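You operate a simulated robot arm through the tools that you are given. There is no shell and no other tool. Be economical: measure what you need, move in short steps, check, and stop when the job is done.

Carry out the task below with a simulated two-armed robot. There is one attempt and no reset: what you move stays moved.

JOB
Take the lid off the white jar and lay it down on the top of the test bench.

Only the result counts: the job must be done as asked and must still hold three seconds after the hand-in. Knocking over, shifting, dropping, spilling or breaking anything else fails it. A push-on lid holds only when it is set on centred and level and pressed home; a screw cap is set on level and turned clockwise until tight.

ROBOT AND FRAMES
Two 6-joint arms with two-finger grippers on one trunk, on a base that drives. Base frame: it is fixed to the floor where the robot stands at the start and does not move with it; the origin is under the middle of the robot, x ahead of it, y to its left, z up; the surface under the hand at the start is at about z = 860. Readings come in mm, degrees, newtons and seconds.
The left shoulder is at the start at [61, 142, 900], the right one opposite. With the tool pointing down near the work surface each hand reaches from about 300 to 720 mm from the robot's upright axis, wherever it stands, measured 20 degrees to its own side. Payload 2.45 kg a hand.
Tool frame (each hand has its own): the origin (TCP) lies between the finger pads and is the grasp point; the fingertips stand 26 mm ahead of it; z points along the fingers, y is the line along which they close. The gripper opens to 96 mm. The gripper's body begins 69 mm behind the TCP.
Orientation is told as [roll, pitch, yaw] about the base's x, y, z axes, in that order, counted from this pose: with the fingers straight down and closing along the base's y, the tool's x points along the base's -x, its y along +y and its z along -z.

CONTROLS
- The arms move only by the tool jog_arm. It takes "left_rows", "right_rows" or both (then of equal length, played together; a hand with none holds still); each is a list of rows, each an object of numbers (a shift or turn left out is 0, a gripper value left out holds the last): "x", "y", "z": the shift along the tool's x, y, z in mm; "wx", "wy", "wz": the turn, a rotation vector about the tool's x, y, z in degrees. In form: [{"x": .., "y": .., "z": .., "wx": .., "wy": .., "wz": ..}, ...]. A call has 1 to 10 rows; each row is the pose to reach, as a shift and turn from the pose commanded when the call began, along the tool's axes at that moment. "left_grip" and "right_grip" are, for a hand that has rows, the closure, from 0 (fully open) to 1 (shut), set as the call begins (left out, the last holds). Rows are played at 5 a second. More than 50 mm and 8.6 degrees between two rows, or a gripper value outside its range, and nothing of the call is played. Where a pose cannot be reached the arm comes as near as it can. A force on the tool above 40 N (or 10 N above the force at the start of the call, whichever is more), or a blocked arm, ends the call early, and 0.2 s more pass. Each finger halts on what it meets, pressing with about 27 N; the grip force reading is that of the motor and also rises with nothing between the fingers. The clock runs only during rows and for 0.2 s after the last one: add rows that repeat a pose to give the fingers time. It gives the time, the measured TCP pose, the force on the tool (base axes), the opening and the grip force at its end, in the units of the frame above (readings bear some noise), with the torque about the TCP (base axes, N m) and any sound that the robot's microphone picked up.
- Cameras (640 x 400 px; columns grow to the right, rows downward): "scene" is now at [140.1, 13.2, 1506]; the picture's right is [0.19, -0.98, -0.00], its down [-0.72, -0.14, -0.68] and it looks along [0.67, 0.13, -0.73] (base axes); focal length 272 px, centre (320, 200). "left" rides on the left gripper at [82, -3, -98] in its tool frame; the picture's right is [0.04, 1.00, 0.00], its down [-0.73, 0.03, -0.68] and it looks along [-0.68, 0.03, 0.73] (tool axes); focal length 256 px, centre (320, 200). "right" rides on the right gripper at [82, 3, -98] in its tool frame; the picture's right is [-0.04, 1.00, 0.00], its down [-0.73, -0.03, -0.68] and it looks along [-0.68, -0.03, 0.73] (tool axes); focal length 256 px, centre (320, 200). There is no depth. A picture from a camera that has moved, and an enlarged one, comes with that camera's place and axes in the base frame and with its lens.
- snapshot(camera): a new picture of that camera. The clock stands still meanwhile.
- raise_lower(by): slides the trunk up (or, below 0, down) by that many mm; the arms and the scene camera ride with it, the base frame stays. It gives what a move gives, with no picture.
- drive_base(legs): drives the robot by 1 to 6 legs, each [ahead, turn to the left] in mm and degrees, along the robot's own axes; the way and the turn of a leg run together, so that a leg with both is an arc; at most 1500 mm and 180 degrees a leg. The arms and the cameras ride along, it lands a little off, and it stops where it bumps. It gives what a move gives.
- aim_head(pan, tilt): turns the head with the scene camera to pan (to the left, within 86 degrees either way) and tilt (down, from -29 to 69), counted from straight ahead of the robot. It gives what a move gives.
- enlarge(camera, box): a new picture of the part [left, top, right, bottom] of that camera's present view, enlarged. The clock stands still meanwhile.
- finish_job(): hands the job in; it is judged then, once.

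Work in short steps. Places have to be worked out from the pictures, the camera data and where the tool is seen: move nearer, look again, correct. Check each grasp and each placing, and mend what went wrong. You have 120 turns and 88 pictures in all, those below and enlarged ones among them. Open the grippers and draw the arms clear of the work before you hand the job in, unless the task says otherwise; then end with one line.

The tools are called after "Request:" as name(argument=value, ...) on one line, values as JSON. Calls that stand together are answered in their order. jog_arm: Moves the arms, as the interface text tells. Its arguments: {"type":"object","properties":{"left_rows":{"type":"array","items":{"type":"object","properties":{"x":{"type":"number"},"y":{"type":"number"},"z":{"type":"number"},"wx":{"type":"number"},"wy":{"type":"number"},"wz":{"type":"number"}}}},"left_grip":{"type":"number"},"right_rows":{"type":"array","items":{"type":"object","properties":{"x":{"type":"number"},"y":{"type":"number"},"z":{"type":"number"},"wx":{"type":"number"},"wy":{"type":"number"},"wz":{"type":"number"}}}},"right_grip":{"type":"number"}},"required":[]} The other tools are called the same way: raise_lower (by) slides the trunk up or down; drive_base (legs) drives the base; aim_head (pan, tilt) turns the head that bears the scene camera; snapshot (camera) takes a picture; enlarge (camera, box) takes an enlarged picture of a part of a camera's view; finish_job () hands the job in.

At the start:

```text
t: 0.0
left_position: [480.7, 311.2, 1112.3]
left_tcp_rot: [0.0, 0.0, 0.3]
left_wrist_force: [0.2, -0.7, 0.1]
left_moment: [0.01, 0.0, 0.03]
left_finger_gap: 96.1
left_grip_force: 0.2
right_position: [423.4, -116.3, 1162.5]
right_tcp_rot: [0.0, 0.0, 0.4]
right_wrist_force: [-0.5, 0.3, 0.1]
right_moment: [0.0, 0.0, 0.02]
right_finger_gap: 96.3
right_grip_force: 0.0
trunk travel left (down, up): [-525.0, 65.0]
robot x, y, heading: [-2.7, 1.0, 0.2]
head pan, tilt: [10.9, 47.1]
```

scene: 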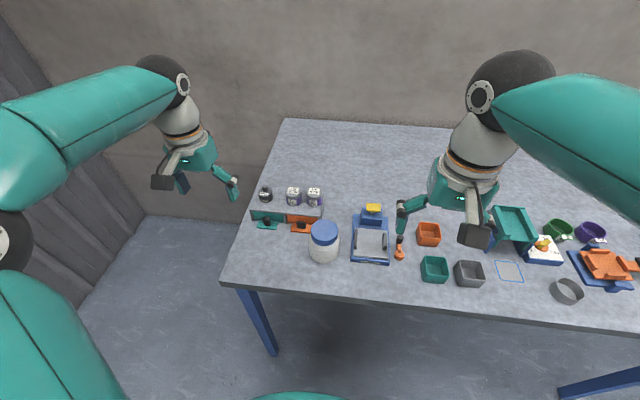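
right: 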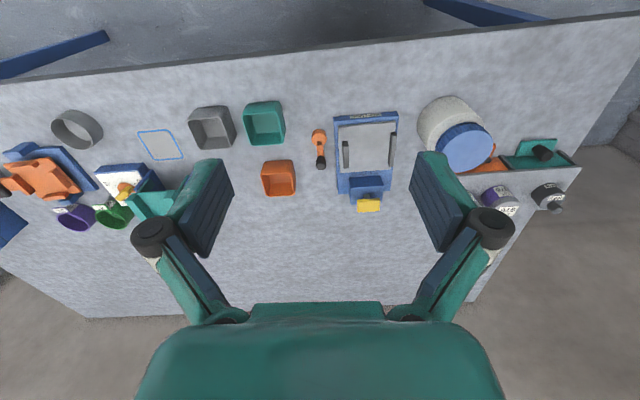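
left: 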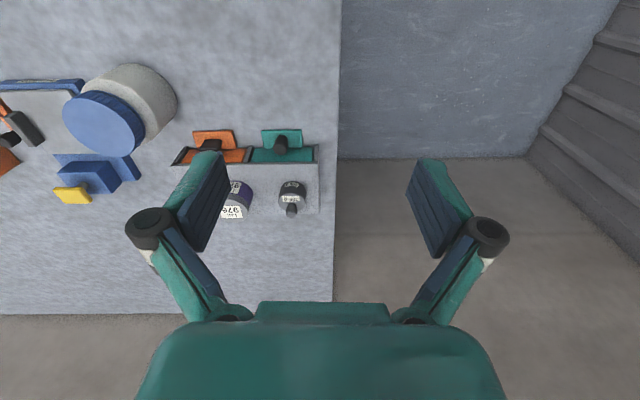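

The white jar with its blue lid works out to about (535, 80), with the lid top near z=950. I'll look closer to see what kind of lid it is.

Request:
enlarge(camera="scene", box=[240, 170, 420, 282])

Request:
enlarge(camera="left", box=[0, 40, 220, 220])

Request:
enlarge(camera="right", box=[380, 70, 600, 220])

```text
3.56 times, centred on (330, 226) of scene
camera zoom: at [140.1, 13.2, 1506.0], right [0.19, -0.98, 0.0], down [-0.72, -0.14, -0.68], along [0.67, 0.13, -0.73], focal length 966 px, centre (284, 108)
```

zoom: 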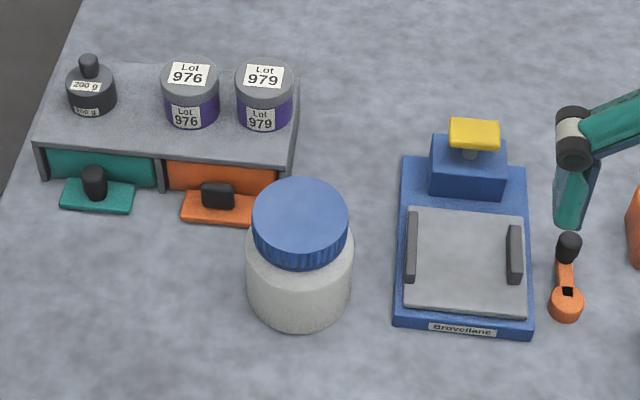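

```text
2.22 times, centred on (110, 130) of left
camera zoom: at [399.3, 307.0, 1211.9], right [-0.04, 1.0, 0.0], down [0.73, 0.03, 0.68], along [0.68, 0.03, -0.73], focal length 569 px, centre (787, 356)
```

zoom: 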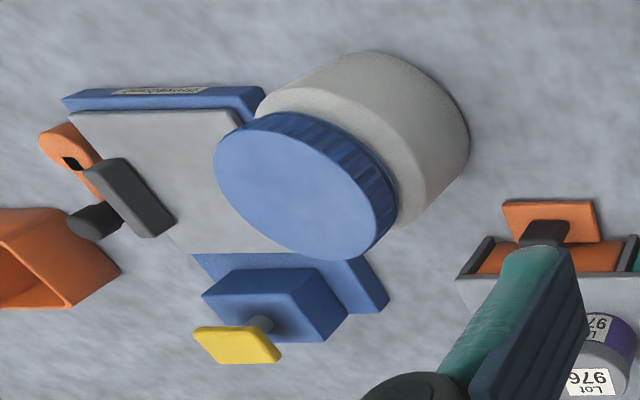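

```text
2.67 times, centred on (490, 145) of right
camera zoom: at [343.0, -113.8, 1259.7], right [0.03, 1.0, 0.0], down [0.73, -0.02, 0.68], along [0.68, -0.02, -0.73], focal length 683 px, centre (-133, 347)
```

zoom: 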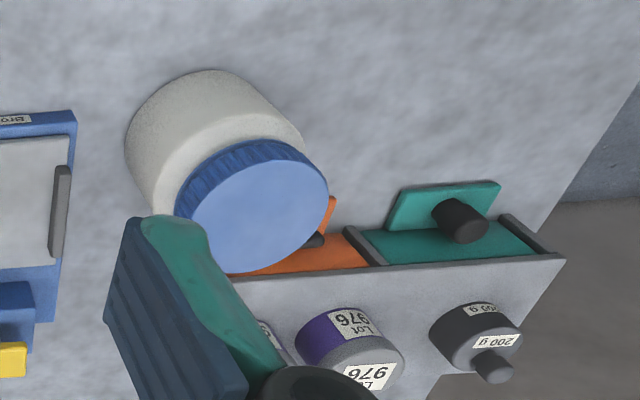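

The ribbed rim means a screw cap, so I'll hold the jar body with the left hand, tilted from the front-left, and turn the cap with the right. First I yaw the left hand and bring it near while still high, so I can measure.

Request:
jog_arm(left_rows=[{"x": 7, "y": -34, "wz": 7}, {"x": 13, "y": -68, "wz": 14}, {"x": 20, "y": -102, "wz": 21}, {"x": 27, "y": -136, "wz": 28}, {"x": 33, "y": -170, "wz": 35}])

Request:
snapshot(camera="left")

```text
t: 1.2
left_position: [447.3, 141.1, 1114.5]
left_tcp_rot: [0.1, 0.0, -34.8]
left_wrist_force: [0.7, -0.8, -0.3]
left_moment: [0.02, -0.04, 0.03]
left_finger_gap: 95.9
left_grip_force: 0.0
right_position: [424.5, -116.6, 1164.1]
right_tcp_rot: [0.1, -0.1, 0.3]
right_wrist_force: [0.3, -0.5, 0.4]
right_moment: [-0.01, -0.01, 0.0]
right_finger_gap: 96.0
right_grip_force: 0.1
trunk travel left (down, up): [-525.0, 65.0]
robot x, y, heading: [-0.9, 0.1, -0.2]
head pan, tilt: [10.9, 47.1]
```

```text
81 pictures are left
camera left: at [378.6, 184.6, 1213.7], right [0.54, 0.84, 0.0], down [0.62, -0.39, 0.68], along [0.57, -0.36, -0.73], focal length 256 px, centre (320, 200)
```

left: 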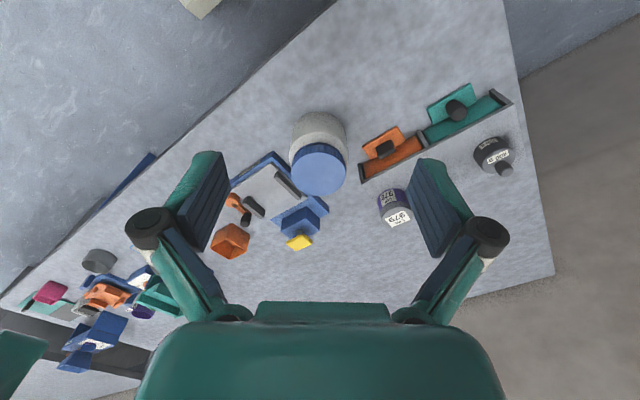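

Lid centre comes out at about (541, 81) from here. I'll enlarge to fix the lid and jar sizes.

Request:
enlarge(camera="left", box=[240, 90, 400, 210])

```text
3.33 times, centred on (320, 150) of left
camera zoom: at [378.6, 184.6, 1213.7], right [0.54, 0.84, 0.0], down [0.62, -0.39, 0.68], along [0.57, -0.36, -0.73], focal length 853 px, centre (320, 367)
```

zoom: 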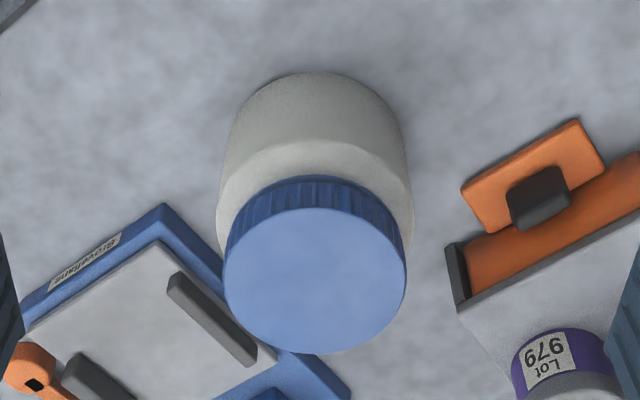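

The jar axis is at about (538, 80), lid top near z=957, lid about 69 mm across and body about 80. Now I pitch the left hand 45° so its fingers point towards the jar.

Request:
jog_arm(left_rows=[{"wy": -7.5}, {"wy": -15}, {"wy": -22.5}, {"wy": -30}, {"wy": -37.5}, {"wy": -45}])

Request:
snapshot(camera="left")

Request:
snapshot(camera="scene")

```text
t: 2.6
left_position: [449.4, 140.2, 1113.9]
left_tcp_rot: [0.0, -45.1, -34.9]
left_wrist_force: [-0.1, -0.3, -0.2]
left_moment: [0.04, -0.02, 0.01]
left_finger_gap: 95.9
left_grip_force: 0.0
right_position: [424.3, -116.4, 1163.8]
right_tcp_rot: [0.0, 0.0, 0.5]
right_wrist_force: [0.6, 0.1, -0.1]
right_moment: [0.0, -0.02, 0.0]
right_finger_gap: 95.9
right_grip_force: 0.0
trunk travel left (down, up): [-525.0, 65.0]
robot x, y, heading: [-0.8, -3.0, 0.0]
head pan, tilt: [10.9, 47.1]
```

```text
79 pictures are left
camera left: at [342.0, 210.1, 1125.9], right [0.55, 0.84, -0.03], down [0.05, 0.0, 1.0], along [0.84, -0.55, -0.04], focal length 256 px, centre (320, 200)
```

left: 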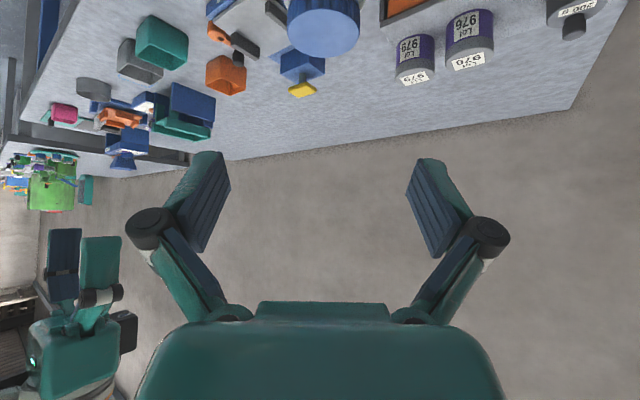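

```text
78 pictures are left
camera scene: at [139.5, 13.3, 1506.0], right [0.19, -0.98, 0.0], down [-0.72, -0.14, -0.68], along [0.67, 0.13, -0.73], focal length 272 px, centre (320, 200)
```

scene: 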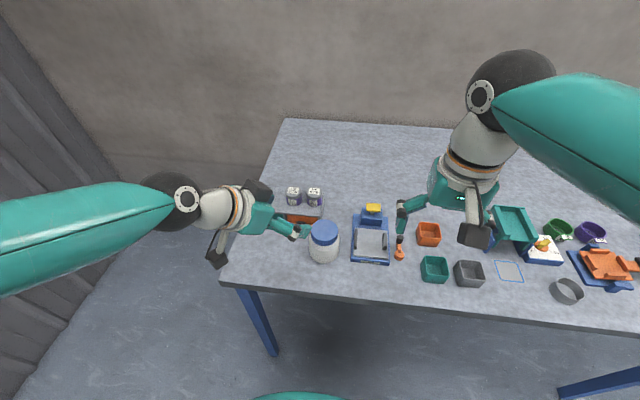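

The pitch worked. Now I lower the left hand to a pre-grasp about 130 mm back along the approach line to the jar.

Request:
jog_arm(left_rows=[{"x": 26, "y": 1, "z": 33}, {"x": 53, "y": 1.5, "z": 67}, {"x": 79, "y": 2, "z": 100}])

Request:
snapshot(camera="left")

Request:
snapshot(camera="scene")

```text
t: 3.4
left_position: [452.0, 131.1, 983.0]
left_tcp_rot: [3.0, -43.4, -42.7]
left_wrist_force: [1.7, 1.5, 0.9]
left_moment: [-0.01, 0.12, -0.1]
left_finger_gap: 95.8
left_grip_force: 0.1
right_position: [425.5, -115.5, 1162.5]
right_tcp_rot: [0.1, 0.0, 0.4]
right_wrist_force: [0.0, -0.4, -0.4]
right_moment: [-0.03, 0.01, 0.0]
right_finger_gap: 96.0
right_grip_force: 0.0
trunk travel left (down, up): [-525.0, 65.0]
robot x, y, heading: [-3.8, 2.6, -0.1]
head pan, tilt: [10.9, 47.1]
```

```text
77 pictures are left
camera left: at [354.0, 210.7, 998.4], right [0.63, 0.78, 0.01], down [0.05, -0.05, 1.0], along [0.78, -0.63, -0.07], focal length 256 px, centre (320, 200)
```

left: 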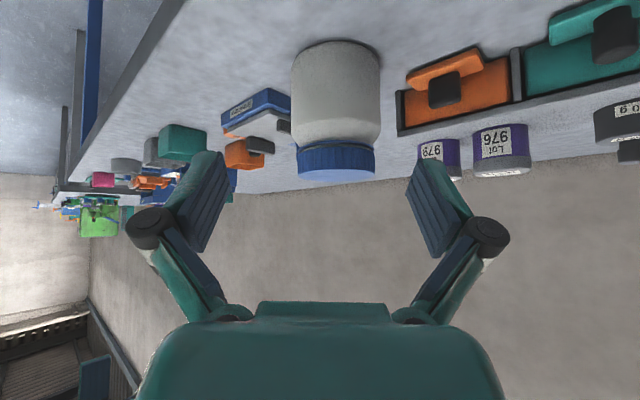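

```text
76 pictures are left
camera scene: at [141.1, 13.2, 1505.9], right [0.19, -0.98, 0.0], down [-0.72, -0.14, -0.68], along [0.67, 0.13, -0.73], focal length 272 px, centre (320, 200)
```

scene: 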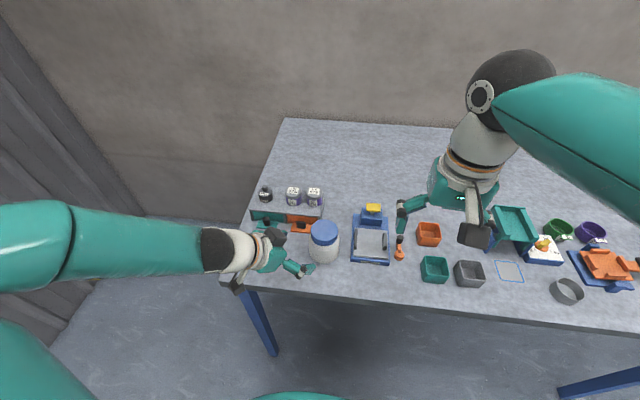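

The left arm couldn't quite hold the commanded orientation this low, so the shoulder is too high. I'll back up to the previous pose and then lower the trunk instead.

Request:
jog_arm(left_rows=[{"x": -26, "y": -1, "z": -33}, {"x": -53, "y": -1.5, "z": -67}, {"x": -79, "y": -2, "z": -100}, {"x": -97, "y": -2, "z": -118}])

Request:
raise_lower(by=-150)

```text
t: 4.4
left_position: [447.1, 141.0, 1138.5]
left_tcp_rot: [0.1, -44.9, -34.8]
left_wrist_force: [0.0, 0.5, 0.9]
left_moment: [-0.07, 0.0, 0.0]
left_finger_gap: 95.7
left_grip_force: 0.0
right_position: [424.5, -116.1, 1163.0]
right_tcp_rot: [-0.1, 0.0, 0.5]
right_wrist_force: [-0.3, -0.4, 0.1]
right_moment: [0.02, 0.02, 0.0]
right_finger_gap: 95.8
right_grip_force: 0.0
trunk travel left (down, up): [-525.0, 65.0]
robot x, y, heading: [-0.8, 0.6, 0.1]
head pan, tilt: [10.9, 47.1]
```

```text
t: 6.2
left_position: [447.3, 141.7, 989.5]
left_tcp_rot: [-0.1, -44.9, -34.7]
left_wrist_force: [0.7, -0.1, -0.6]
left_moment: [0.03, 0.0, -0.01]
left_finger_gap: 96.0
left_grip_force: 0.1
right_position: [425.4, -116.5, 1012.2]
right_tcp_rot: [0.0, 0.0, 0.3]
right_wrist_force: [0.2, 0.6, -0.4]
right_moment: [-0.05, -0.01, 0.02]
right_finger_gap: 96.1
right_grip_force: 0.1
trunk travel left (down, up): [-375.0, 215.0]
robot x, y, heading: [-1.2, -0.3, 0.1]
head pan, tilt: [10.9, 47.1]
```

Orientation is held now. I'll check the alignment with the left camera from here.

Request:
snapshot(camera="left")

Request:
snapshot(camera="scene")

```text
75 pictures are left
camera left: at [341.1, 210.7, 1001.6], right [0.55, 0.84, -0.03], down [0.05, 0.0, 1.0], along [0.84, -0.55, -0.04], focal length 256 px, centre (320, 200)
```

left: 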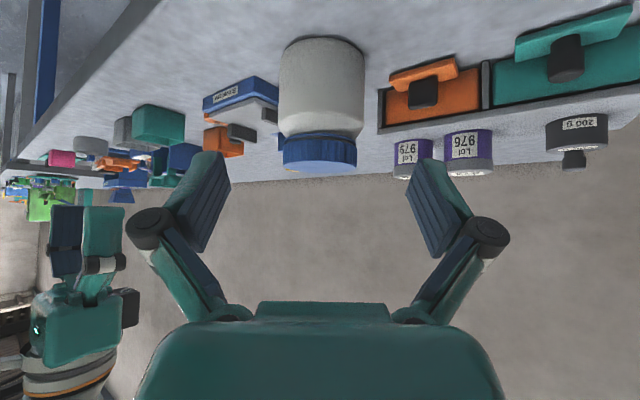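

```text
74 pictures are left
camera scene: at [139.7, 13.1, 1356.0], right [0.19, -0.98, 0.0], down [-0.72, -0.14, -0.68], along [0.67, 0.13, -0.73], focal length 272 px, centre (320, 200)
```

scene: 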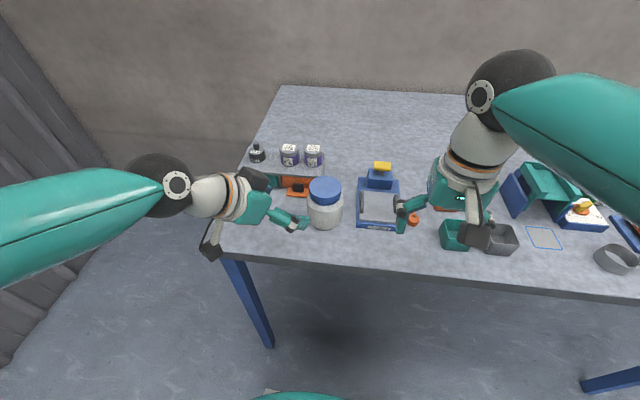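

The jar is well centred between the left fingers. I'll advance 100 mm along the approach and look again.

Request:
jog_arm(left_rows=[{"y": 1, "z": 25}, {"y": 2, "z": 50}, {"y": 3, "z": 75}, {"y": 4, "z": 100}])

Request:
snapshot(camera="left")

Request:
enlarge(camera="scene", box=[200, 140, 420, 278])

```text
t: 7.2
left_position: [506.9, 104.2, 918.0]
left_tcp_rot: [-0.1, -44.9, -34.8]
left_wrist_force: [-0.3, 0.4, 1.0]
left_moment: [0.0, -0.01, 0.03]
left_finger_gap: 96.0
left_grip_force: 0.1
right_position: [424.2, -114.6, 1012.6]
right_tcp_rot: [0.1, 0.0, 0.4]
right_wrist_force: [0.1, 0.2, -0.5]
right_moment: [-0.03, 0.0, 0.0]
right_finger_gap: 96.2
right_grip_force: 0.1
trunk travel left (down, up): [-375.0, 215.0]
robot x, y, heading: [1.6, -0.9, -0.1]
head pan, tilt: [10.9, 47.1]
```

```text
73 pictures are left
camera left: at [400.9, 174.0, 930.0], right [0.55, 0.84, -0.03], down [0.05, 0.0, 1.0], along [0.84, -0.55, -0.04], focal length 256 px, centre (320, 200)
```

left: 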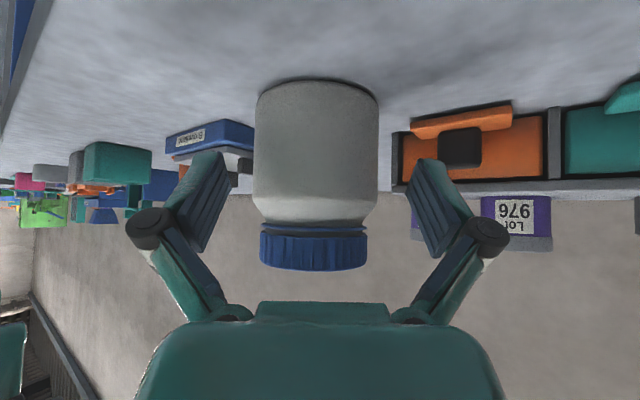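

```text
2.90 times, centred on (310, 209) of scene
camera zoom: at [140.5, 13.0, 1355.9], right [0.19, -0.98, 0.0], down [-0.72, -0.14, -0.68], along [0.67, 0.13, -0.73], focal length 788 px, centre (349, 174)
```

zoom: 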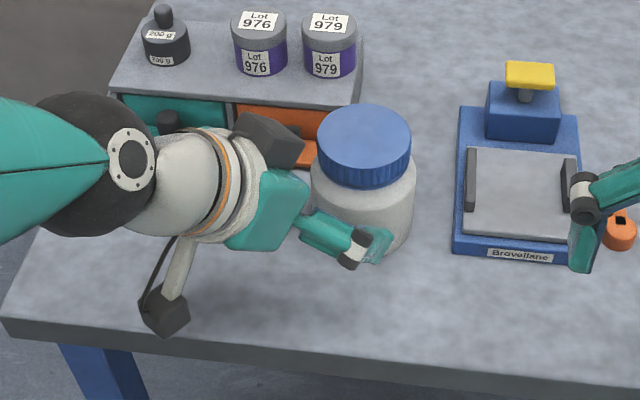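

The jar sits about 2 mm to the left of the hand's centre. I'll advance the last 37 mm, still open, with that correction.

Request:
jog_arm(left_rows=[{"x": -1, "y": -2, "z": 18}, {"x": -2, "y": -2, "z": 36}])

Request:
snapshot(camera="left")

Request:
enlarge(camera="scene", box=[200, 140, 420, 278])

```text
t: 7.8
left_position: [529.1, 88.2, 892.1]
left_tcp_rot: [-0.1, -45.0, -34.6]
left_wrist_force: [0.6, -1.2, 0.2]
left_moment: [-0.01, -0.01, -0.03]
left_finger_gap: 96.0
left_grip_force: 0.0
right_position: [423.9, -115.4, 1013.2]
right_tcp_rot: [0.0, 0.0, 0.4]
right_wrist_force: [-0.1, -0.6, 0.3]
right_moment: [0.02, 0.06, 0.01]
right_finger_gap: 95.9
right_grip_force: 0.0
trunk travel left (down, up): [-375.0, 215.0]
robot x, y, heading: [2.6, -3.5, 0.1]
head pan, tilt: [10.9, 47.1]
```

```text
71 pictures are left
camera left: at [422.8, 156.5, 905.3], right [0.55, 0.84, -0.03], down [0.05, 0.0, 1.0], along [0.84, -0.55, -0.04], focal length 256 px, centre (320, 200)
```

left: 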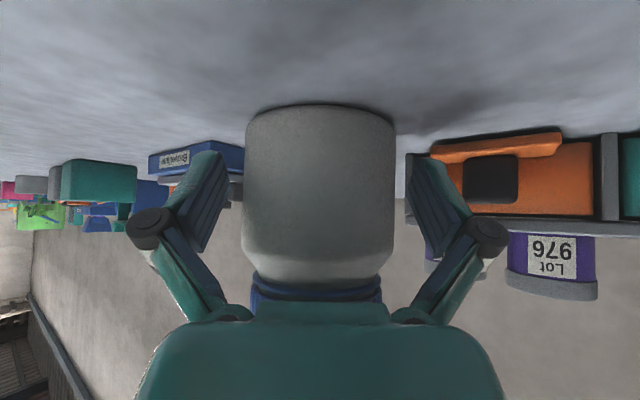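

```text
2.90 times, centred on (310, 209) of scene
camera zoom: at [140.3, 13.0, 1355.9], right [0.19, -0.98, 0.0], down [-0.72, -0.14, -0.68], along [0.67, 0.13, -0.73], focal length 788 px, centre (349, 174)
```

zoom: 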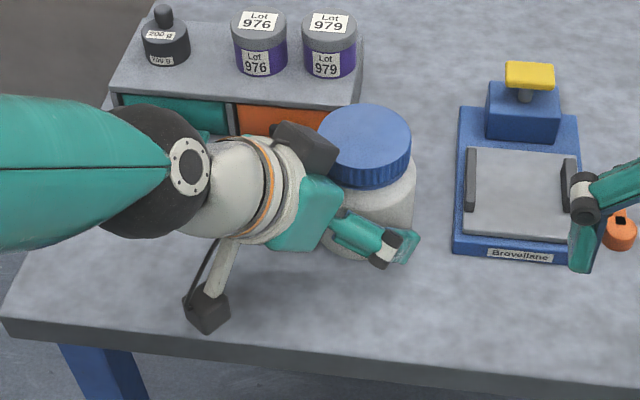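

The jar is centred between the fingers, so I close the left gripper on the body.

Request:
jog_arm(left_rows=[{}, {}, {}, {}], left_grip=1)

Request:
snapshot(camera="left")

Request:
snapshot(camera="right")

```text
t: 8.8
left_position: [529.2, 86.1, 892.9]
left_tcp_rot: [0.1, -45.0, -34.7]
left_wrist_force: [0.0, -1.3, 2.6]
left_moment: [0.02, -0.04, -0.03]
left_finger_gap: 78.3
left_grip_force: 27.0
right_position: [424.1, -115.9, 1013.2]
right_tcp_rot: [0.0, 0.1, 0.5]
right_wrist_force: [0.0, 0.5, -0.1]
right_moment: [0.0, -0.01, 0.0]
right_finger_gap: 95.7
right_grip_force: 0.1
trunk travel left (down, up): [-375.0, 215.0]
robot x, y, heading: [0.3, -0.7, 0.1]
head pan, tilt: [10.9, 47.1]
```

```text
69 pictures are left
camera left: at [422.5, 156.6, 905.7], right [0.55, 0.84, -0.03], down [0.05, 0.0, 1.0], along [0.84, -0.55, -0.04], focal length 256 px, centre (320, 200)
```

left: 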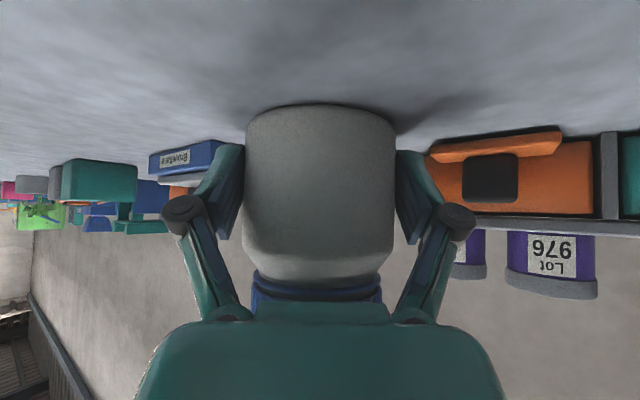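

```text
68 pictures are left
camera right: at [342.7, -113.9, 1110.2], right [0.03, 1.0, 0.0], down [0.73, -0.02, 0.68], along [0.68, -0.02, -0.73], focal length 256 px, centre (320, 200)
```

right: 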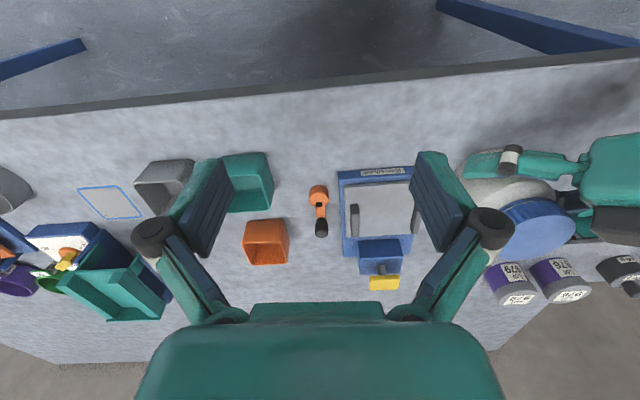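

The jar is held (78.3 mm, 27 N) and is still in place, with its axis near (538, 80.5). Now I raise the right hand and turn it counterclockwise, so its camera will face away from the left arm.

Request:
jog_arm(right_rows=[{"z": -30, "wz": -8}, {"z": -60, "wz": -16}, {"z": -90, "wz": -24}, {"z": -120, "wz": -32}, {"z": -130, "wz": -40}, {"z": -130, "wz": -48}, {"z": -130, "wz": -56}, {"z": -130, "wz": -64}, {"z": -130, "wz": -72}, {"z": -130, "wz": -80}])

```text
t: 10.9
left_position: [528.6, 86.9, 892.6]
left_tcp_rot: [-0.1, -45.0, -34.7]
left_wrist_force: [1.4, 0.2, 3.0]
left_moment: [0.05, -0.11, 0.01]
left_finger_gap: 78.3
left_grip_force: 27.3
right_position: [421.0, -116.5, 1136.3]
right_tcp_rot: [-0.1, -0.1, 80.6]
right_wrist_force: [0.0, 0.4, -0.4]
right_moment: [0.0, -0.02, -0.01]
right_finger_gap: 95.9
right_grip_force: 0.0
right hand out of reach, approached as far as the arm can: row 5, 6, 7, 8, 9, 10
trunk travel left (down, up): [-375.0, 215.0]
robot x, y, heading: [0.6, -0.9, 0.1]
head pan, tilt: [10.9, 47.1]
```

The turn works, and about 1136 is as high as the right arm goes. Next I move it over the lid while turning to a yaw of about 115°.

Request:
jog_arm(right_rows=[{"x": -35, "y": -14, "z": 15, "wz": -6}, {"x": -71, "y": -28, "z": 20, "wz": -12}, {"x": -106, "y": -42, "z": 24, "wz": -18}, {"x": -142, "y": -55, "z": 28, "wz": -24}, {"x": -178, "y": -69, "z": 28, "wz": -30}, {"x": -213, "y": -82.6, "z": 28, "wz": -35}])

Request:
snapshot(camera="right")

Request:
snapshot(camera="scene")

```text
t: 12.3
left_position: [528.6, 86.6, 892.6]
left_tcp_rot: [0.0, -45.0, -34.8]
left_wrist_force: [-0.5, -0.2, 3.6]
left_moment: [0.06, -0.06, 0.04]
left_finger_gap: 78.2
left_grip_force: 27.1
right_position: [474.1, 42.9, 1065.9]
right_tcp_rot: [0.0, 0.1, 113.7]
right_wrist_force: [-0.3, 0.3, -0.5]
right_moment: [0.0, 0.0, 0.0]
right_finger_gap: 96.2
right_grip_force: 0.0
right hand out of reach, approached as far as the arm can: row 2, 3, 4, 5, 6
trunk travel left (down, up): [-375.0, 215.0]
robot x, y, heading: [-2.2, -5.0, -0.3]
head pan, tilt: [10.9, 47.1]
```

```text
67 pictures are left
camera right: at [503.1, -34.5, 1162.8], right [-0.93, -0.36, 0.0], down [-0.27, 0.68, 0.68], along [-0.25, 0.63, -0.73], focal length 256 px, centre (320, 200)
```

right: 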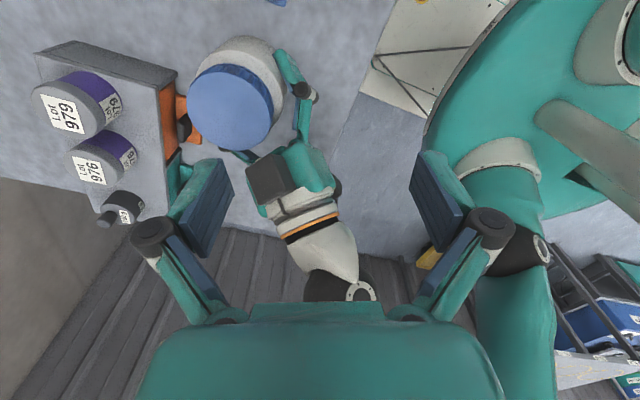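

```text
66 pictures are left
camera scene: at [139.8, 12.8, 1356.0], right [0.19, -0.98, 0.0], down [-0.72, -0.14, -0.68], along [0.67, 0.13, -0.73], focal length 272 px, centre (320, 200)
```

scene: 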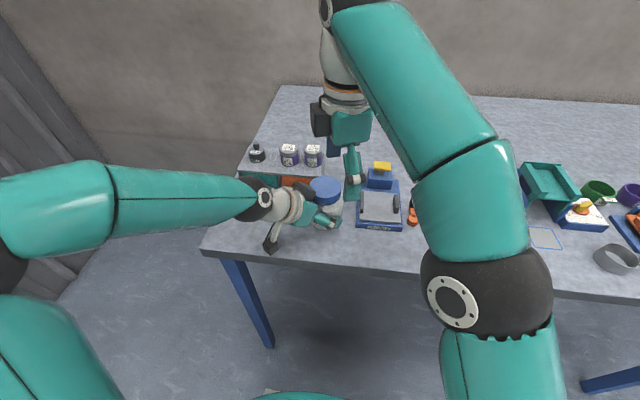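

Because the shoulder is low, the right arm can't reach that far at this height. I'll lower the commanded height in steps and watch how close it gets.

Request:
jog_arm(right_rows=[{"z": 30}, {"z": 60}, {"z": 60}])

```text
t: 13.2
left_position: [529.0, 87.3, 892.7]
left_tcp_rot: [-0.1, -45.0, -34.7]
left_wrist_force: [0.7, 0.8, 3.5]
left_moment: [0.08, -0.11, -0.04]
left_finger_gap: 78.1
left_grip_force: 27.1
right_position: [472.2, 42.1, 1003.3]
right_tcp_rot: [0.0, 0.0, 115.3]
right_wrist_force: [-0.6, 0.6, 0.6]
right_moment: [0.0, -0.01, 0.0]
right_finger_gap: 96.0
right_grip_force: 0.1
trunk travel left (down, up): [-375.0, 215.0]
robot x, y, heading: [-1.5, -0.2, -0.0]
head pan, tilt: [10.9, 47.1]
```

The command is now reached at (472, 42, 1003), which puts the tips at about 977, above the lid. I'll move sideways towards the lid axis in small steps.

Request:
jog_arm(right_rows=[{"x": -1.5, "y": -19}, {"x": -3, "y": -38}])

```text
t: 13.8
left_position: [529.3, 87.6, 892.9]
left_tcp_rot: [0.1, -45.0, -34.6]
left_wrist_force: [1.2, 0.8, 3.2]
left_moment: [0.06, -0.1, -0.03]
left_finger_gap: 78.0
left_grip_force: 26.8
right_position: [506.2, 60.4, 1003.2]
right_tcp_rot: [0.0, 0.0, 115.4]
right_wrist_force: [0.0, 0.0, -0.7]
right_moment: [-0.02, 0.0, 0.01]
right_finger_gap: 96.0
right_grip_force: 0.0
trunk travel left (down, up): [-375.0, 215.0]
robot x, y, heading: [-1.5, -1.0, -0.0]
head pan, tilt: [10.9, 47.1]
```

Reached with no clipping, so I continue to the lid axis and look.

Request:
jog_arm(right_rows=[{"x": -1.5, "y": -19}, {"x": -3, "y": -37}])

Request:
snapshot(camera="right")

Request:
snapshot(camera="scene")

```text
t: 14.3
left_position: [527.7, 87.3, 894.6]
left_tcp_rot: [-0.2, -44.9, -34.7]
left_wrist_force: [-0.3, -0.3, -0.9]
left_moment: [0.02, 0.0, 0.0]
left_finger_gap: 78.0
left_grip_force: 27.6
right_position: [529.0, 57.2, 1011.4]
right_tcp_rot: [-1.2, -0.6, 113.7]
right_wrist_force: [-0.5, 1.0, -0.6]
right_moment: [0.02, 0.0, -0.02]
right_finger_gap: 95.9
right_grip_force: 0.1
right hand out of reach, approached as far as the arm can: row 2
trunk travel left (down, up): [-375.0, 215.0]
robot x, y, heading: [0.5, -2.5, 0.1]
head pan, tilt: [10.9, 47.1]
```

```text
65 pictures are left
camera right: at [556.6, -21.7, 1107.7], right [-0.93, -0.37, -0.02], down [-0.28, 0.67, 0.69], along [-0.24, 0.64, -0.73], focal length 256 px, centre (320, 200)
```

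right: 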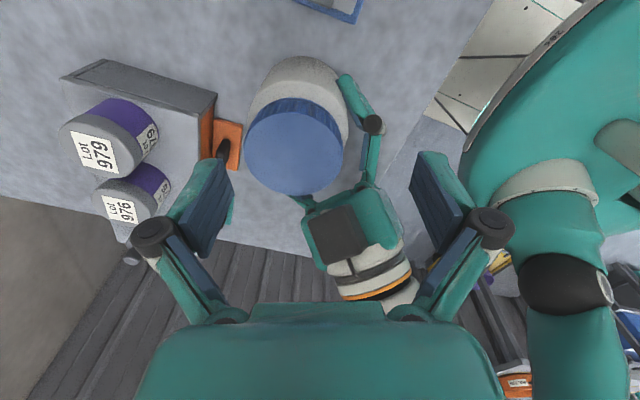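

```text
64 pictures are left
camera scene: at [139.9, 13.5, 1358.3], right [0.19, -0.98, 0.0], down [-0.72, -0.14, -0.68], along [0.67, 0.13, -0.73], focal length 272 px, centre (320, 200)
```

scene: 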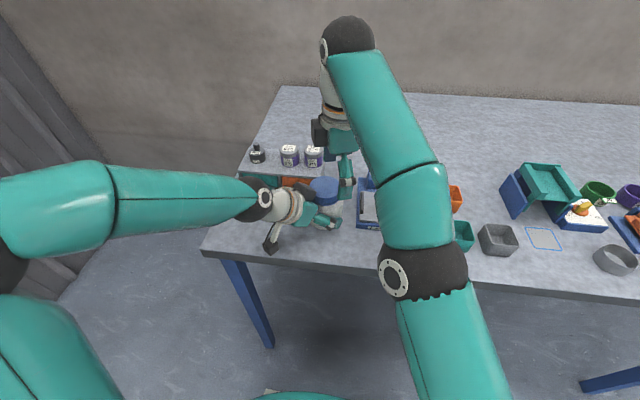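

The scene camera and left hand both rose about 2 mm, so the right arm is probably pressing on the table edge because the trunk is too low. I'll back the right hand off at once and then rework the stance, with the trunk higher and the base slightly further back.

Request:
jog_arm(right_rows=[{"x": 1.5, "y": 19}, {"x": 3, "y": 37}, {"x": 5, "y": 56}, {"x": 6, "y": 74}])

Request:
snapshot(camera="scene")

```text
t: 15.3
left_position: [528.5, 88.1, 893.0]
left_tcp_rot: [-0.1, -44.9, -34.7]
left_wrist_force: [-0.8, 0.1, 0.9]
left_moment: [-0.02, -0.12, 0.02]
left_finger_gap: 78.0
left_grip_force: 26.7
right_position: [458.9, 35.1, 998.2]
right_tcp_rot: [-0.2, 0.0, 115.4]
right_wrist_force: [-1.1, -0.8, -0.2]
right_moment: [0.04, 0.0, 0.01]
right_finger_gap: 96.2
right_grip_force: 0.1
trunk travel left (down, up): [-375.0, 215.0]
robot x, y, heading: [0.6, 4.3, 0.1]
head pan, tilt: [10.9, 47.1]
```

```text
63 pictures are left
camera scene: at [139.7, 13.0, 1355.9], right [0.19, -0.98, 0.0], down [-0.72, -0.14, -0.68], along [0.67, 0.13, -0.73], focal length 272 px, centre (320, 200)
```

scene: 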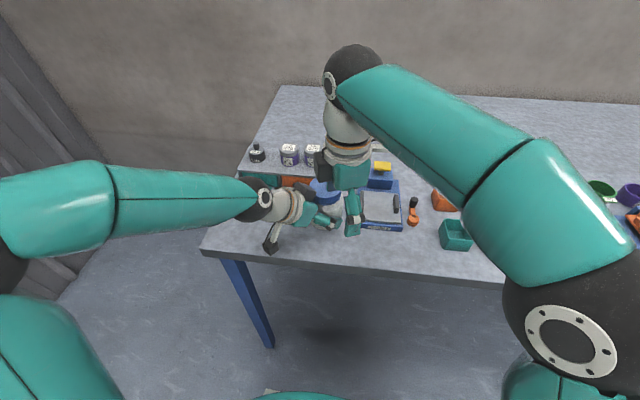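

The scene camera is back at its height. Now I release the jar, draw the left hand back along its approach, and move the right hand further clear.

Request:
jog_arm(left_rows=[{}, {}, {"z": -30}, {"z": -65}, {"z": -100}, {"z": -135}], left_grip=0, right_rows=[{"x": 15}, {"x": 30}, {"x": 45}, {"x": 60}, {"x": 75}, {"x": 75}])

Request:
raise_lower(by=125)

Request:
drive_base(legs=[[-50, 0]])

Request:
snapshot(camera="scene")

```text
t: 16.8
left_position: [448.8, 143.1, 989.4]
left_tcp_rot: [0.0, -45.0, -34.6]
left_wrist_force: [-0.6, 0.3, -0.3]
left_moment: [0.02, 0.02, -0.05]
left_finger_gap: 95.9
left_grip_force: 0.0
right_position: [492.0, -32.4, 998.4]
right_tcp_rot: [-0.1, -0.1, 115.3]
right_wrist_force: [-0.6, 0.1, 0.3]
right_moment: [0.0, 0.0, 0.0]
right_finger_gap: 95.9
right_grip_force: 0.1
trunk travel left (down, up): [-375.0, 215.0]
robot x, y, heading: [-1.3, -0.6, 0.3]
head pan, tilt: [10.9, 47.1]
```

```text
t: 18.3
left_position: [450.1, 142.9, 1112.8]
left_tcp_rot: [-0.1, -45.1, -34.7]
left_wrist_force: [-0.1, 0.1, 0.8]
left_moment: [0.0, 0.01, -0.02]
left_finger_gap: 96.1
left_grip_force: 0.2
right_position: [491.7, -31.0, 1122.4]
right_tcp_rot: [0.1, 0.0, 115.4]
right_wrist_force: [0.0, 0.1, 0.0]
right_moment: [-0.02, 0.0, 0.0]
right_finger_gap: 95.9
right_grip_force: 0.0
trunk travel left (down, up): [-500.0, 90.0]
robot x, y, heading: [-0.1, 0.1, 0.2]
head pan, tilt: [10.9, 47.1]
```

```text
t: 19.2
left_position: [397.0, 142.0, 1115.6]
left_tcp_rot: [0.1, -45.1, -34.7]
left_wrist_force: [-1.3, -0.1, -0.1]
left_moment: [0.01, -0.02, 0.02]
left_finger_gap: 95.9
left_grip_force: 0.1
right_position: [439.2, -32.1, 1125.1]
right_tcp_rot: [-0.1, 0.1, 115.4]
right_wrist_force: [-1.6, 0.2, -0.1]
right_moment: [-0.01, -0.09, -0.01]
right_finger_gap: 96.2
right_grip_force: 0.0
trunk travel left (down, up): [-500.0, 90.0]
robot x, y, heading: [-53.7, 0.9, -0.1]
head pan, tilt: [10.9, 47.1]
```

```text
62 pictures are left
camera scene: at [86.3, 13.1, 1481.4], right [0.19, -0.98, 0.0], down [-0.72, -0.14, -0.68], along [0.67, 0.13, -0.73], focal length 272 px, centre (320, 200)
```

scene: 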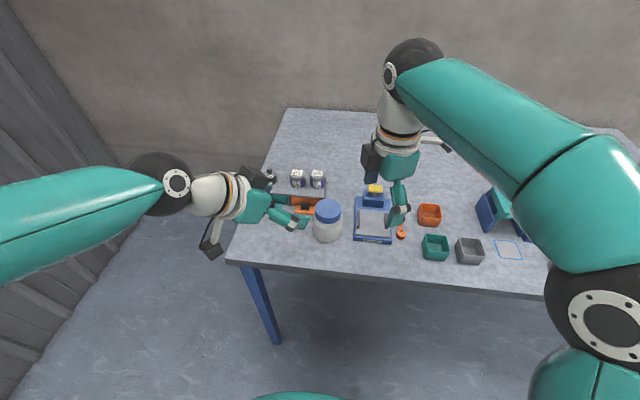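

Left hand and jar are clear. I test whether the right hand now reaches above the lid at z≈1020.

Request:
jog_arm(right_rows=[{"x": -12, "y": -27, "z": 20}, {"x": -24, "y": -55, "z": 40}, {"x": -36, "y": -82, "z": 60}, {"x": -48, "y": -110, "z": 82}, {"x": -59, "y": -137, "z": 105}])

Request:
snapshot(camera="right")

Request:
snapshot(camera="scene")

```text
t: 20.4
left_position: [397.8, 141.9, 1115.1]
left_tcp_rot: [0.0, -45.1, -34.8]
left_wrist_force: [0.0, -0.1, 0.7]
left_moment: [0.03, -0.03, 0.01]
left_finger_gap: 96.1
left_grip_force: 0.1
right_position: [527.6, 74.5, 1014.9]
right_tcp_rot: [0.0, 0.0, 115.4]
right_wrist_force: [0.2, -0.5, 0.2]
right_moment: [0.06, -0.03, -0.02]
right_finger_gap: 96.1
right_grip_force: 0.1
right hand out of reach, approached as far as the arm can: row 5
trunk travel left (down, up): [-500.0, 90.0]
robot x, y, heading: [-50.4, -3.6, -0.0]
head pan, tilt: [10.9, 47.1]
```

```text
61 pictures are left
camera right: at [558.8, -1.6, 1111.8], right [-0.92, -0.39, 0.0], down [-0.29, 0.67, 0.68], along [-0.27, 0.63, -0.73], focal length 256 px, centre (320, 200)
```

right: 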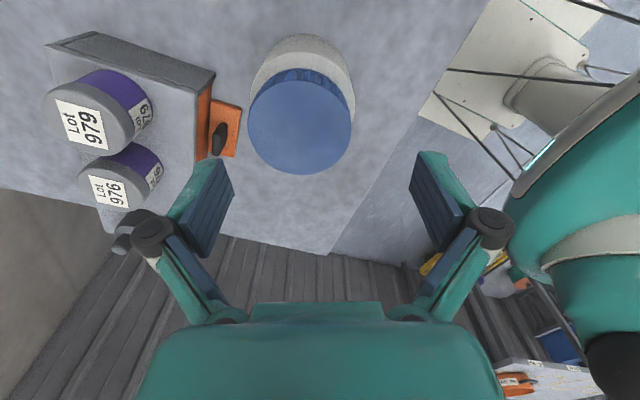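

```text
60 pictures are left
camera scene: at [88.8, 12.2, 1481.1], right [0.19, -0.98, 0.0], down [-0.72, -0.14, -0.68], along [0.67, 0.13, -0.73], focal length 272 px, centre (320, 200)
```

scene: 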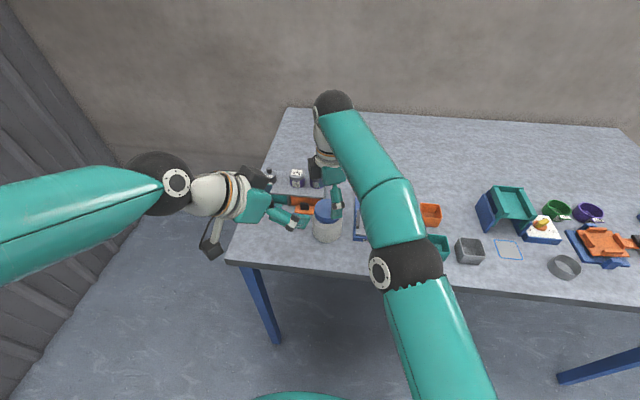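

That falls just about 12 mm short. Turning the base about 15° left brings the right shoulder forward and the left one back, which helps both arms. I'll retract the right hand and then turn.

Request:
jog_arm(right_rows=[{"x": 12, "y": 20, "z": -22}, {"x": 24, "y": 48, "z": -44}, {"x": 36, "y": 75, "z": -66}, {"x": 48, "y": 102, "z": -88}, {"x": 59, "y": 130, "z": -105}])

Request:
drive_base(legs=[[0, 15]])

Request:
snapshot(camera="scene")

```text
t: 21.6
left_position: [399.0, 142.7, 1115.4]
left_tcp_rot: [-0.1, -45.0, -34.8]
left_wrist_force: [0.1, -0.2, 0.4]
left_moment: [-0.01, 0.02, 0.02]
left_finger_gap: 95.7
left_grip_force: 0.1
right_position: [434.6, -36.3, 1122.9]
right_tcp_rot: [-0.1, 0.1, 115.4]
right_wrist_force: [-0.5, -0.9, -0.4]
right_moment: [-0.03, -0.05, 0.01]
right_finger_gap: 95.8
right_grip_force: 0.1
trunk travel left (down, up): [-500.0, 90.0]
robot x, y, heading: [-47.6, 0.1, -0.0]
head pan, tilt: [10.9, 47.1]
```

```text
t: 23.0
left_position: [346.3, 254.8, 1113.7]
left_tcp_rot: [0.0, -45.0, -19.7]
left_wrist_force: [-1.1, 0.7, 1.2]
left_moment: [0.03, -0.04, 0.06]
left_finger_gap: 95.9
left_grip_force: 0.0
right_position: [427.0, 91.1, 1121.7]
right_tcp_rot: [-0.1, 0.0, 130.3]
right_wrist_force: [-0.5, -0.3, 0.8]
right_moment: [-0.02, 0.03, -0.02]
right_finger_gap: 95.7
right_grip_force: 0.1
trunk travel left (down, up): [-500.0, 90.0]
robot x, y, heading: [-52.5, -8.7, 14.9]
head pan, tilt: [10.9, 47.1]
```

```text
59 pictures are left
camera scene: at [82.3, 38.6, 1481.0], right [0.43, -0.9, 0.0], down [-0.66, -0.32, -0.68], along [0.61, 0.3, -0.73], focal length 272 px, centre (320, 200)
```

scene: 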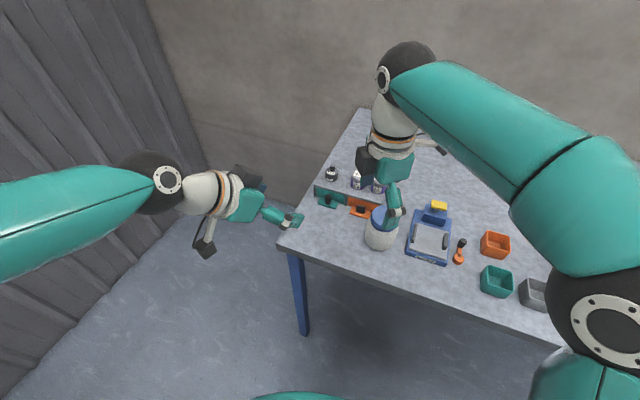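

Now I test the right hand over the lid again from this stance.

Request:
jog_arm(right_rows=[{"x": 20, "y": -19, "z": 20, "wz": 4}, {"x": 40, "y": -39, "z": 40, "wz": 8}, {"x": 60, "y": -58, "z": 70, "wz": 12}, {"x": 80, "y": -77.6, "z": 102, "wz": 15}])

Request:
snapshot(camera="right")

Request:
snapshot(camera="scene")

```text
t: 24.0
left_position: [346.8, 254.1, 1114.6]
left_tcp_rot: [0.0, -45.0, -19.7]
left_wrist_force: [1.0, 0.5, -0.6]
left_moment: [0.01, 0.0, -0.01]
left_finger_gap: 95.8
left_grip_force: 0.1
right_position: [538.1, 82.9, 1019.7]
right_tcp_rot: [0.1, 0.1, 115.2]
right_wrist_force: [-0.1, -0.3, 0.0]
right_moment: [0.01, 0.03, -0.01]
right_finger_gap: 95.6
right_grip_force: 0.1
trunk travel left (down, up): [-500.0, 90.0]
robot x, y, heading: [-48.6, -8.8, 14.9]
head pan, tilt: [10.9, 47.1]
```

```text
58 pictures are left
camera right: at [571.2, 6.5, 1116.8], right [-0.92, -0.39, 0.0], down [-0.29, 0.68, 0.68], along [-0.27, 0.63, -0.73], focal length 256 px, centre (320, 200)
```

right: 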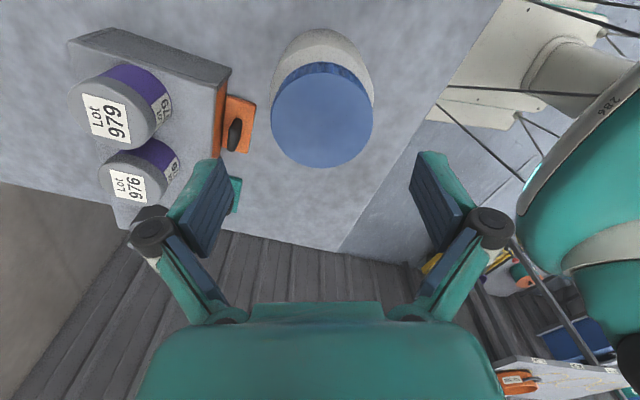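

```text
57 pictures are left
camera scene: at [83.8, 38.8, 1480.8], right [0.43, -0.9, 0.0], down [-0.66, -0.32, -0.68], along [0.61, 0.3, -0.73], focal length 272 px, centre (320, 200)
```

scene: 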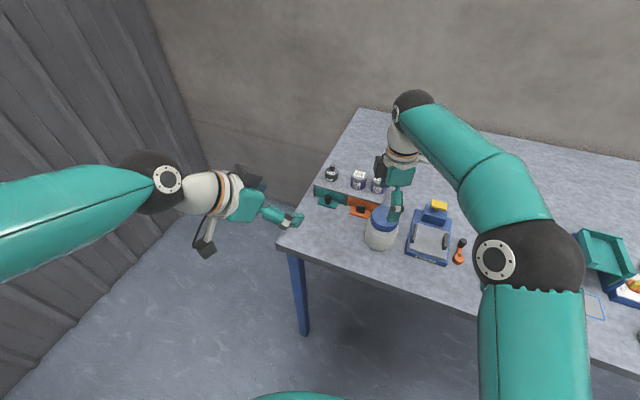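

The right hand now reaches over the lid with slack. Next I bring the left hand to its pre-grasp again, turning the yaw back to -35°.

Request:
jog_arm(left_rows=[{"x": -1, "y": -14, "z": 36, "wx": 2.1, "wz": 2.1}, {"x": -3, "y": -28, "z": 73, "wx": 4.2, "wz": 4.2}, {"x": -4, "y": -42, "z": 109, "wx": 6.4, "wz": 6.4}, {"x": -5, "y": -56, "z": 146, "wx": 8.5, "wz": 8.5}, {"x": -6.7, "y": -70.5, "z": 182, "wx": 10.6, "wz": 10.6}])

Request:
snapshot(camera="left")

Request:
snapshot(camera="scene")

```text
t: 25.2
left_position: [450.1, 141.6, 992.1]
left_tcp_rot: [0.0, -44.9, -34.7]
left_wrist_force: [1.3, -0.3, 0.1]
left_moment: [-0.04, 0.01, -0.01]
left_finger_gap: 95.8
left_grip_force: 0.2
right_position: [539.0, 82.0, 1021.1]
right_tcp_rot: [0.0, 0.0, 115.4]
right_wrist_force: [0.3, 0.7, -0.4]
right_moment: [-0.01, 0.06, -0.01]
right_finger_gap: 95.8
right_grip_force: 0.1
trunk travel left (down, up): [-500.0, 90.0]
robot x, y, heading: [-49.9, -9.8, 14.7]
head pan, tilt: [10.9, 47.1]
```

```text
56 pictures are left
camera left: at [342.9, 211.2, 1003.8], right [0.55, 0.84, -0.03], down [0.05, 0.0, 1.0], along [0.84, -0.55, -0.04], focal length 256 px, centre (320, 200)
```

left: 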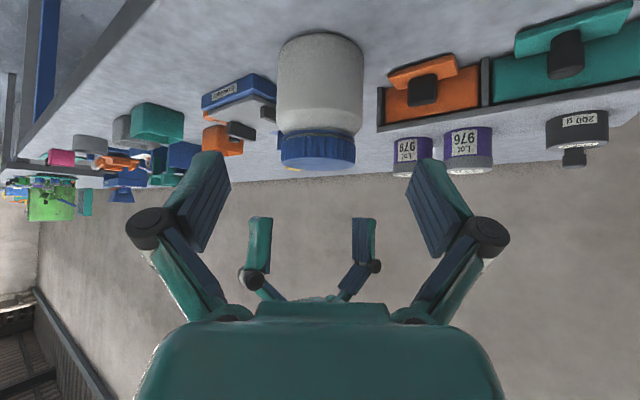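

```text
55 pictures are left
camera scene: at [84.2, 38.4, 1480.8], right [0.43, -0.9, 0.0], down [-0.66, -0.32, -0.68], along [0.61, 0.3, -0.73], focal length 272 px, centre (320, 200)
```

scene: 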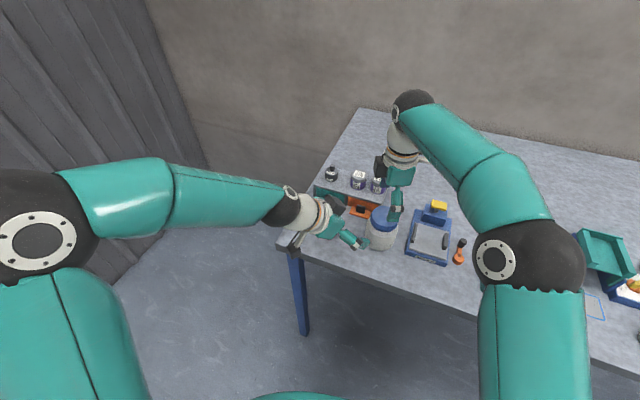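

The left pre-grasp is reached cleanly. I advance to the same grasp position as before, then close.

Request:
jog_arm(left_rows=[{"x": 0.5, "z": 34}, {"x": 1, "z": 68}, {"x": 1.5, "y": 0.5, "z": 102}, {"x": 2, "y": 0.5, "z": 120}, {"x": 2, "y": 0.5, "z": 136}])

Request:
snapshot(camera="left")

```text
t: 26.4
left_position: [527.7, 89.1, 892.4]
left_tcp_rot: [0.0, -45.0, -34.6]
left_wrist_force: [0.3, 0.3, 0.4]
left_moment: [0.03, -0.03, 0.01]
left_finger_gap: 95.7
left_grip_force: 0.1
right_position: [538.7, 82.8, 1020.5]
right_tcp_rot: [0.0, 0.1, 115.2]
right_wrist_force: [1.0, -0.5, 0.0]
right_moment: [0.0, 0.0, 0.03]
right_finger_gap: 96.1
right_grip_force: 0.0
trunk travel left (down, up): [-500.0, 90.0]
robot x, y, heading: [-54.6, -8.6, 14.7]
head pan, tilt: [10.9, 47.1]
```

```text
54 pictures are left
camera left: at [420.8, 158.2, 905.5], right [0.55, 0.84, -0.03], down [0.05, 0.0, 1.0], along [0.84, -0.55, -0.04], focal length 256 px, centre (320, 200)
```

left: 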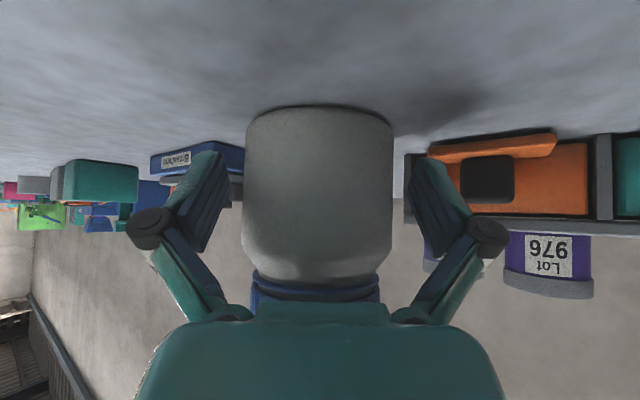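

Centred to about 1 mm. I make a 1 mm correction and close the left gripper on the jar.

Request:
jog_arm(left_rows=[{"y": -1}, {"y": -1}, {"y": -1}, {"y": -1}], left_grip=1)

Request:
enlarge(camera="right", box=[160, 20, 480, 220])

Request:
enlarge(camera="scene", box=[270, 130, 490, 268])

```text
t: 27.4
left_position: [526.0, 86.9, 893.3]
left_tcp_rot: [0.0, -44.9, -34.7]
left_wrist_force: [0.9, -0.4, 0.9]
left_moment: [0.04, -0.02, -0.03]
left_finger_gap: 77.8
left_grip_force: 27.0
right_position: [539.0, 82.5, 1019.6]
right_tcp_rot: [0.0, 0.0, 115.3]
right_wrist_force: [-0.6, -0.2, 0.0]
right_moment: [-0.01, 0.03, 0.01]
right_finger_gap: 95.8
right_grip_force: 0.0
trunk travel left (down, up): [-500.0, 90.0]
robot x, y, heading: [-46.6, -8.4, 14.8]
head pan, tilt: [10.9, 47.1]
```

```text
2.00 times, centred on (320, 120) of right
camera zoom: at [570.4, 6.4, 1117.5], right [-0.92, -0.39, 0.0], down [-0.29, 0.68, 0.68], along [-0.27, 0.63, -0.73], focal length 512 px, centre (320, 360)
```

zoom: 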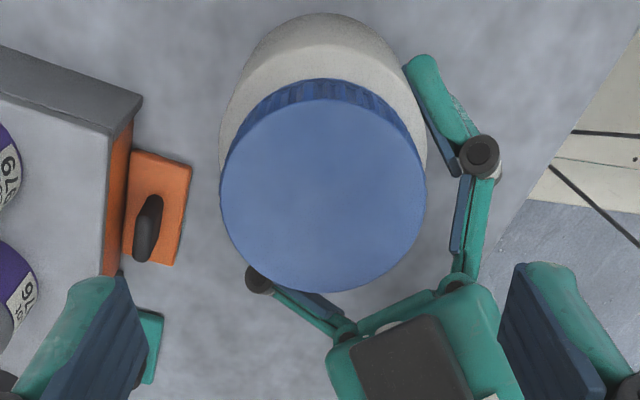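

```text
2.90 times, centred on (380, 199) of scene
camera zoom: at [83.0, 38.4, 1480.9], right [0.43, -0.9, 0.0], down [-0.66, -0.32, -0.68], along [0.61, 0.3, -0.73], focal length 788 px, centre (146, 203)
```

zoom: 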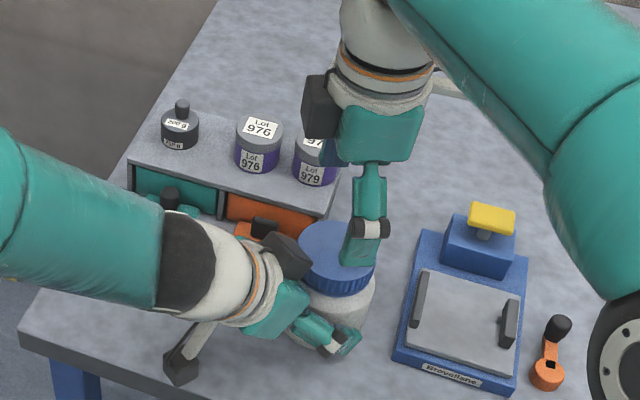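

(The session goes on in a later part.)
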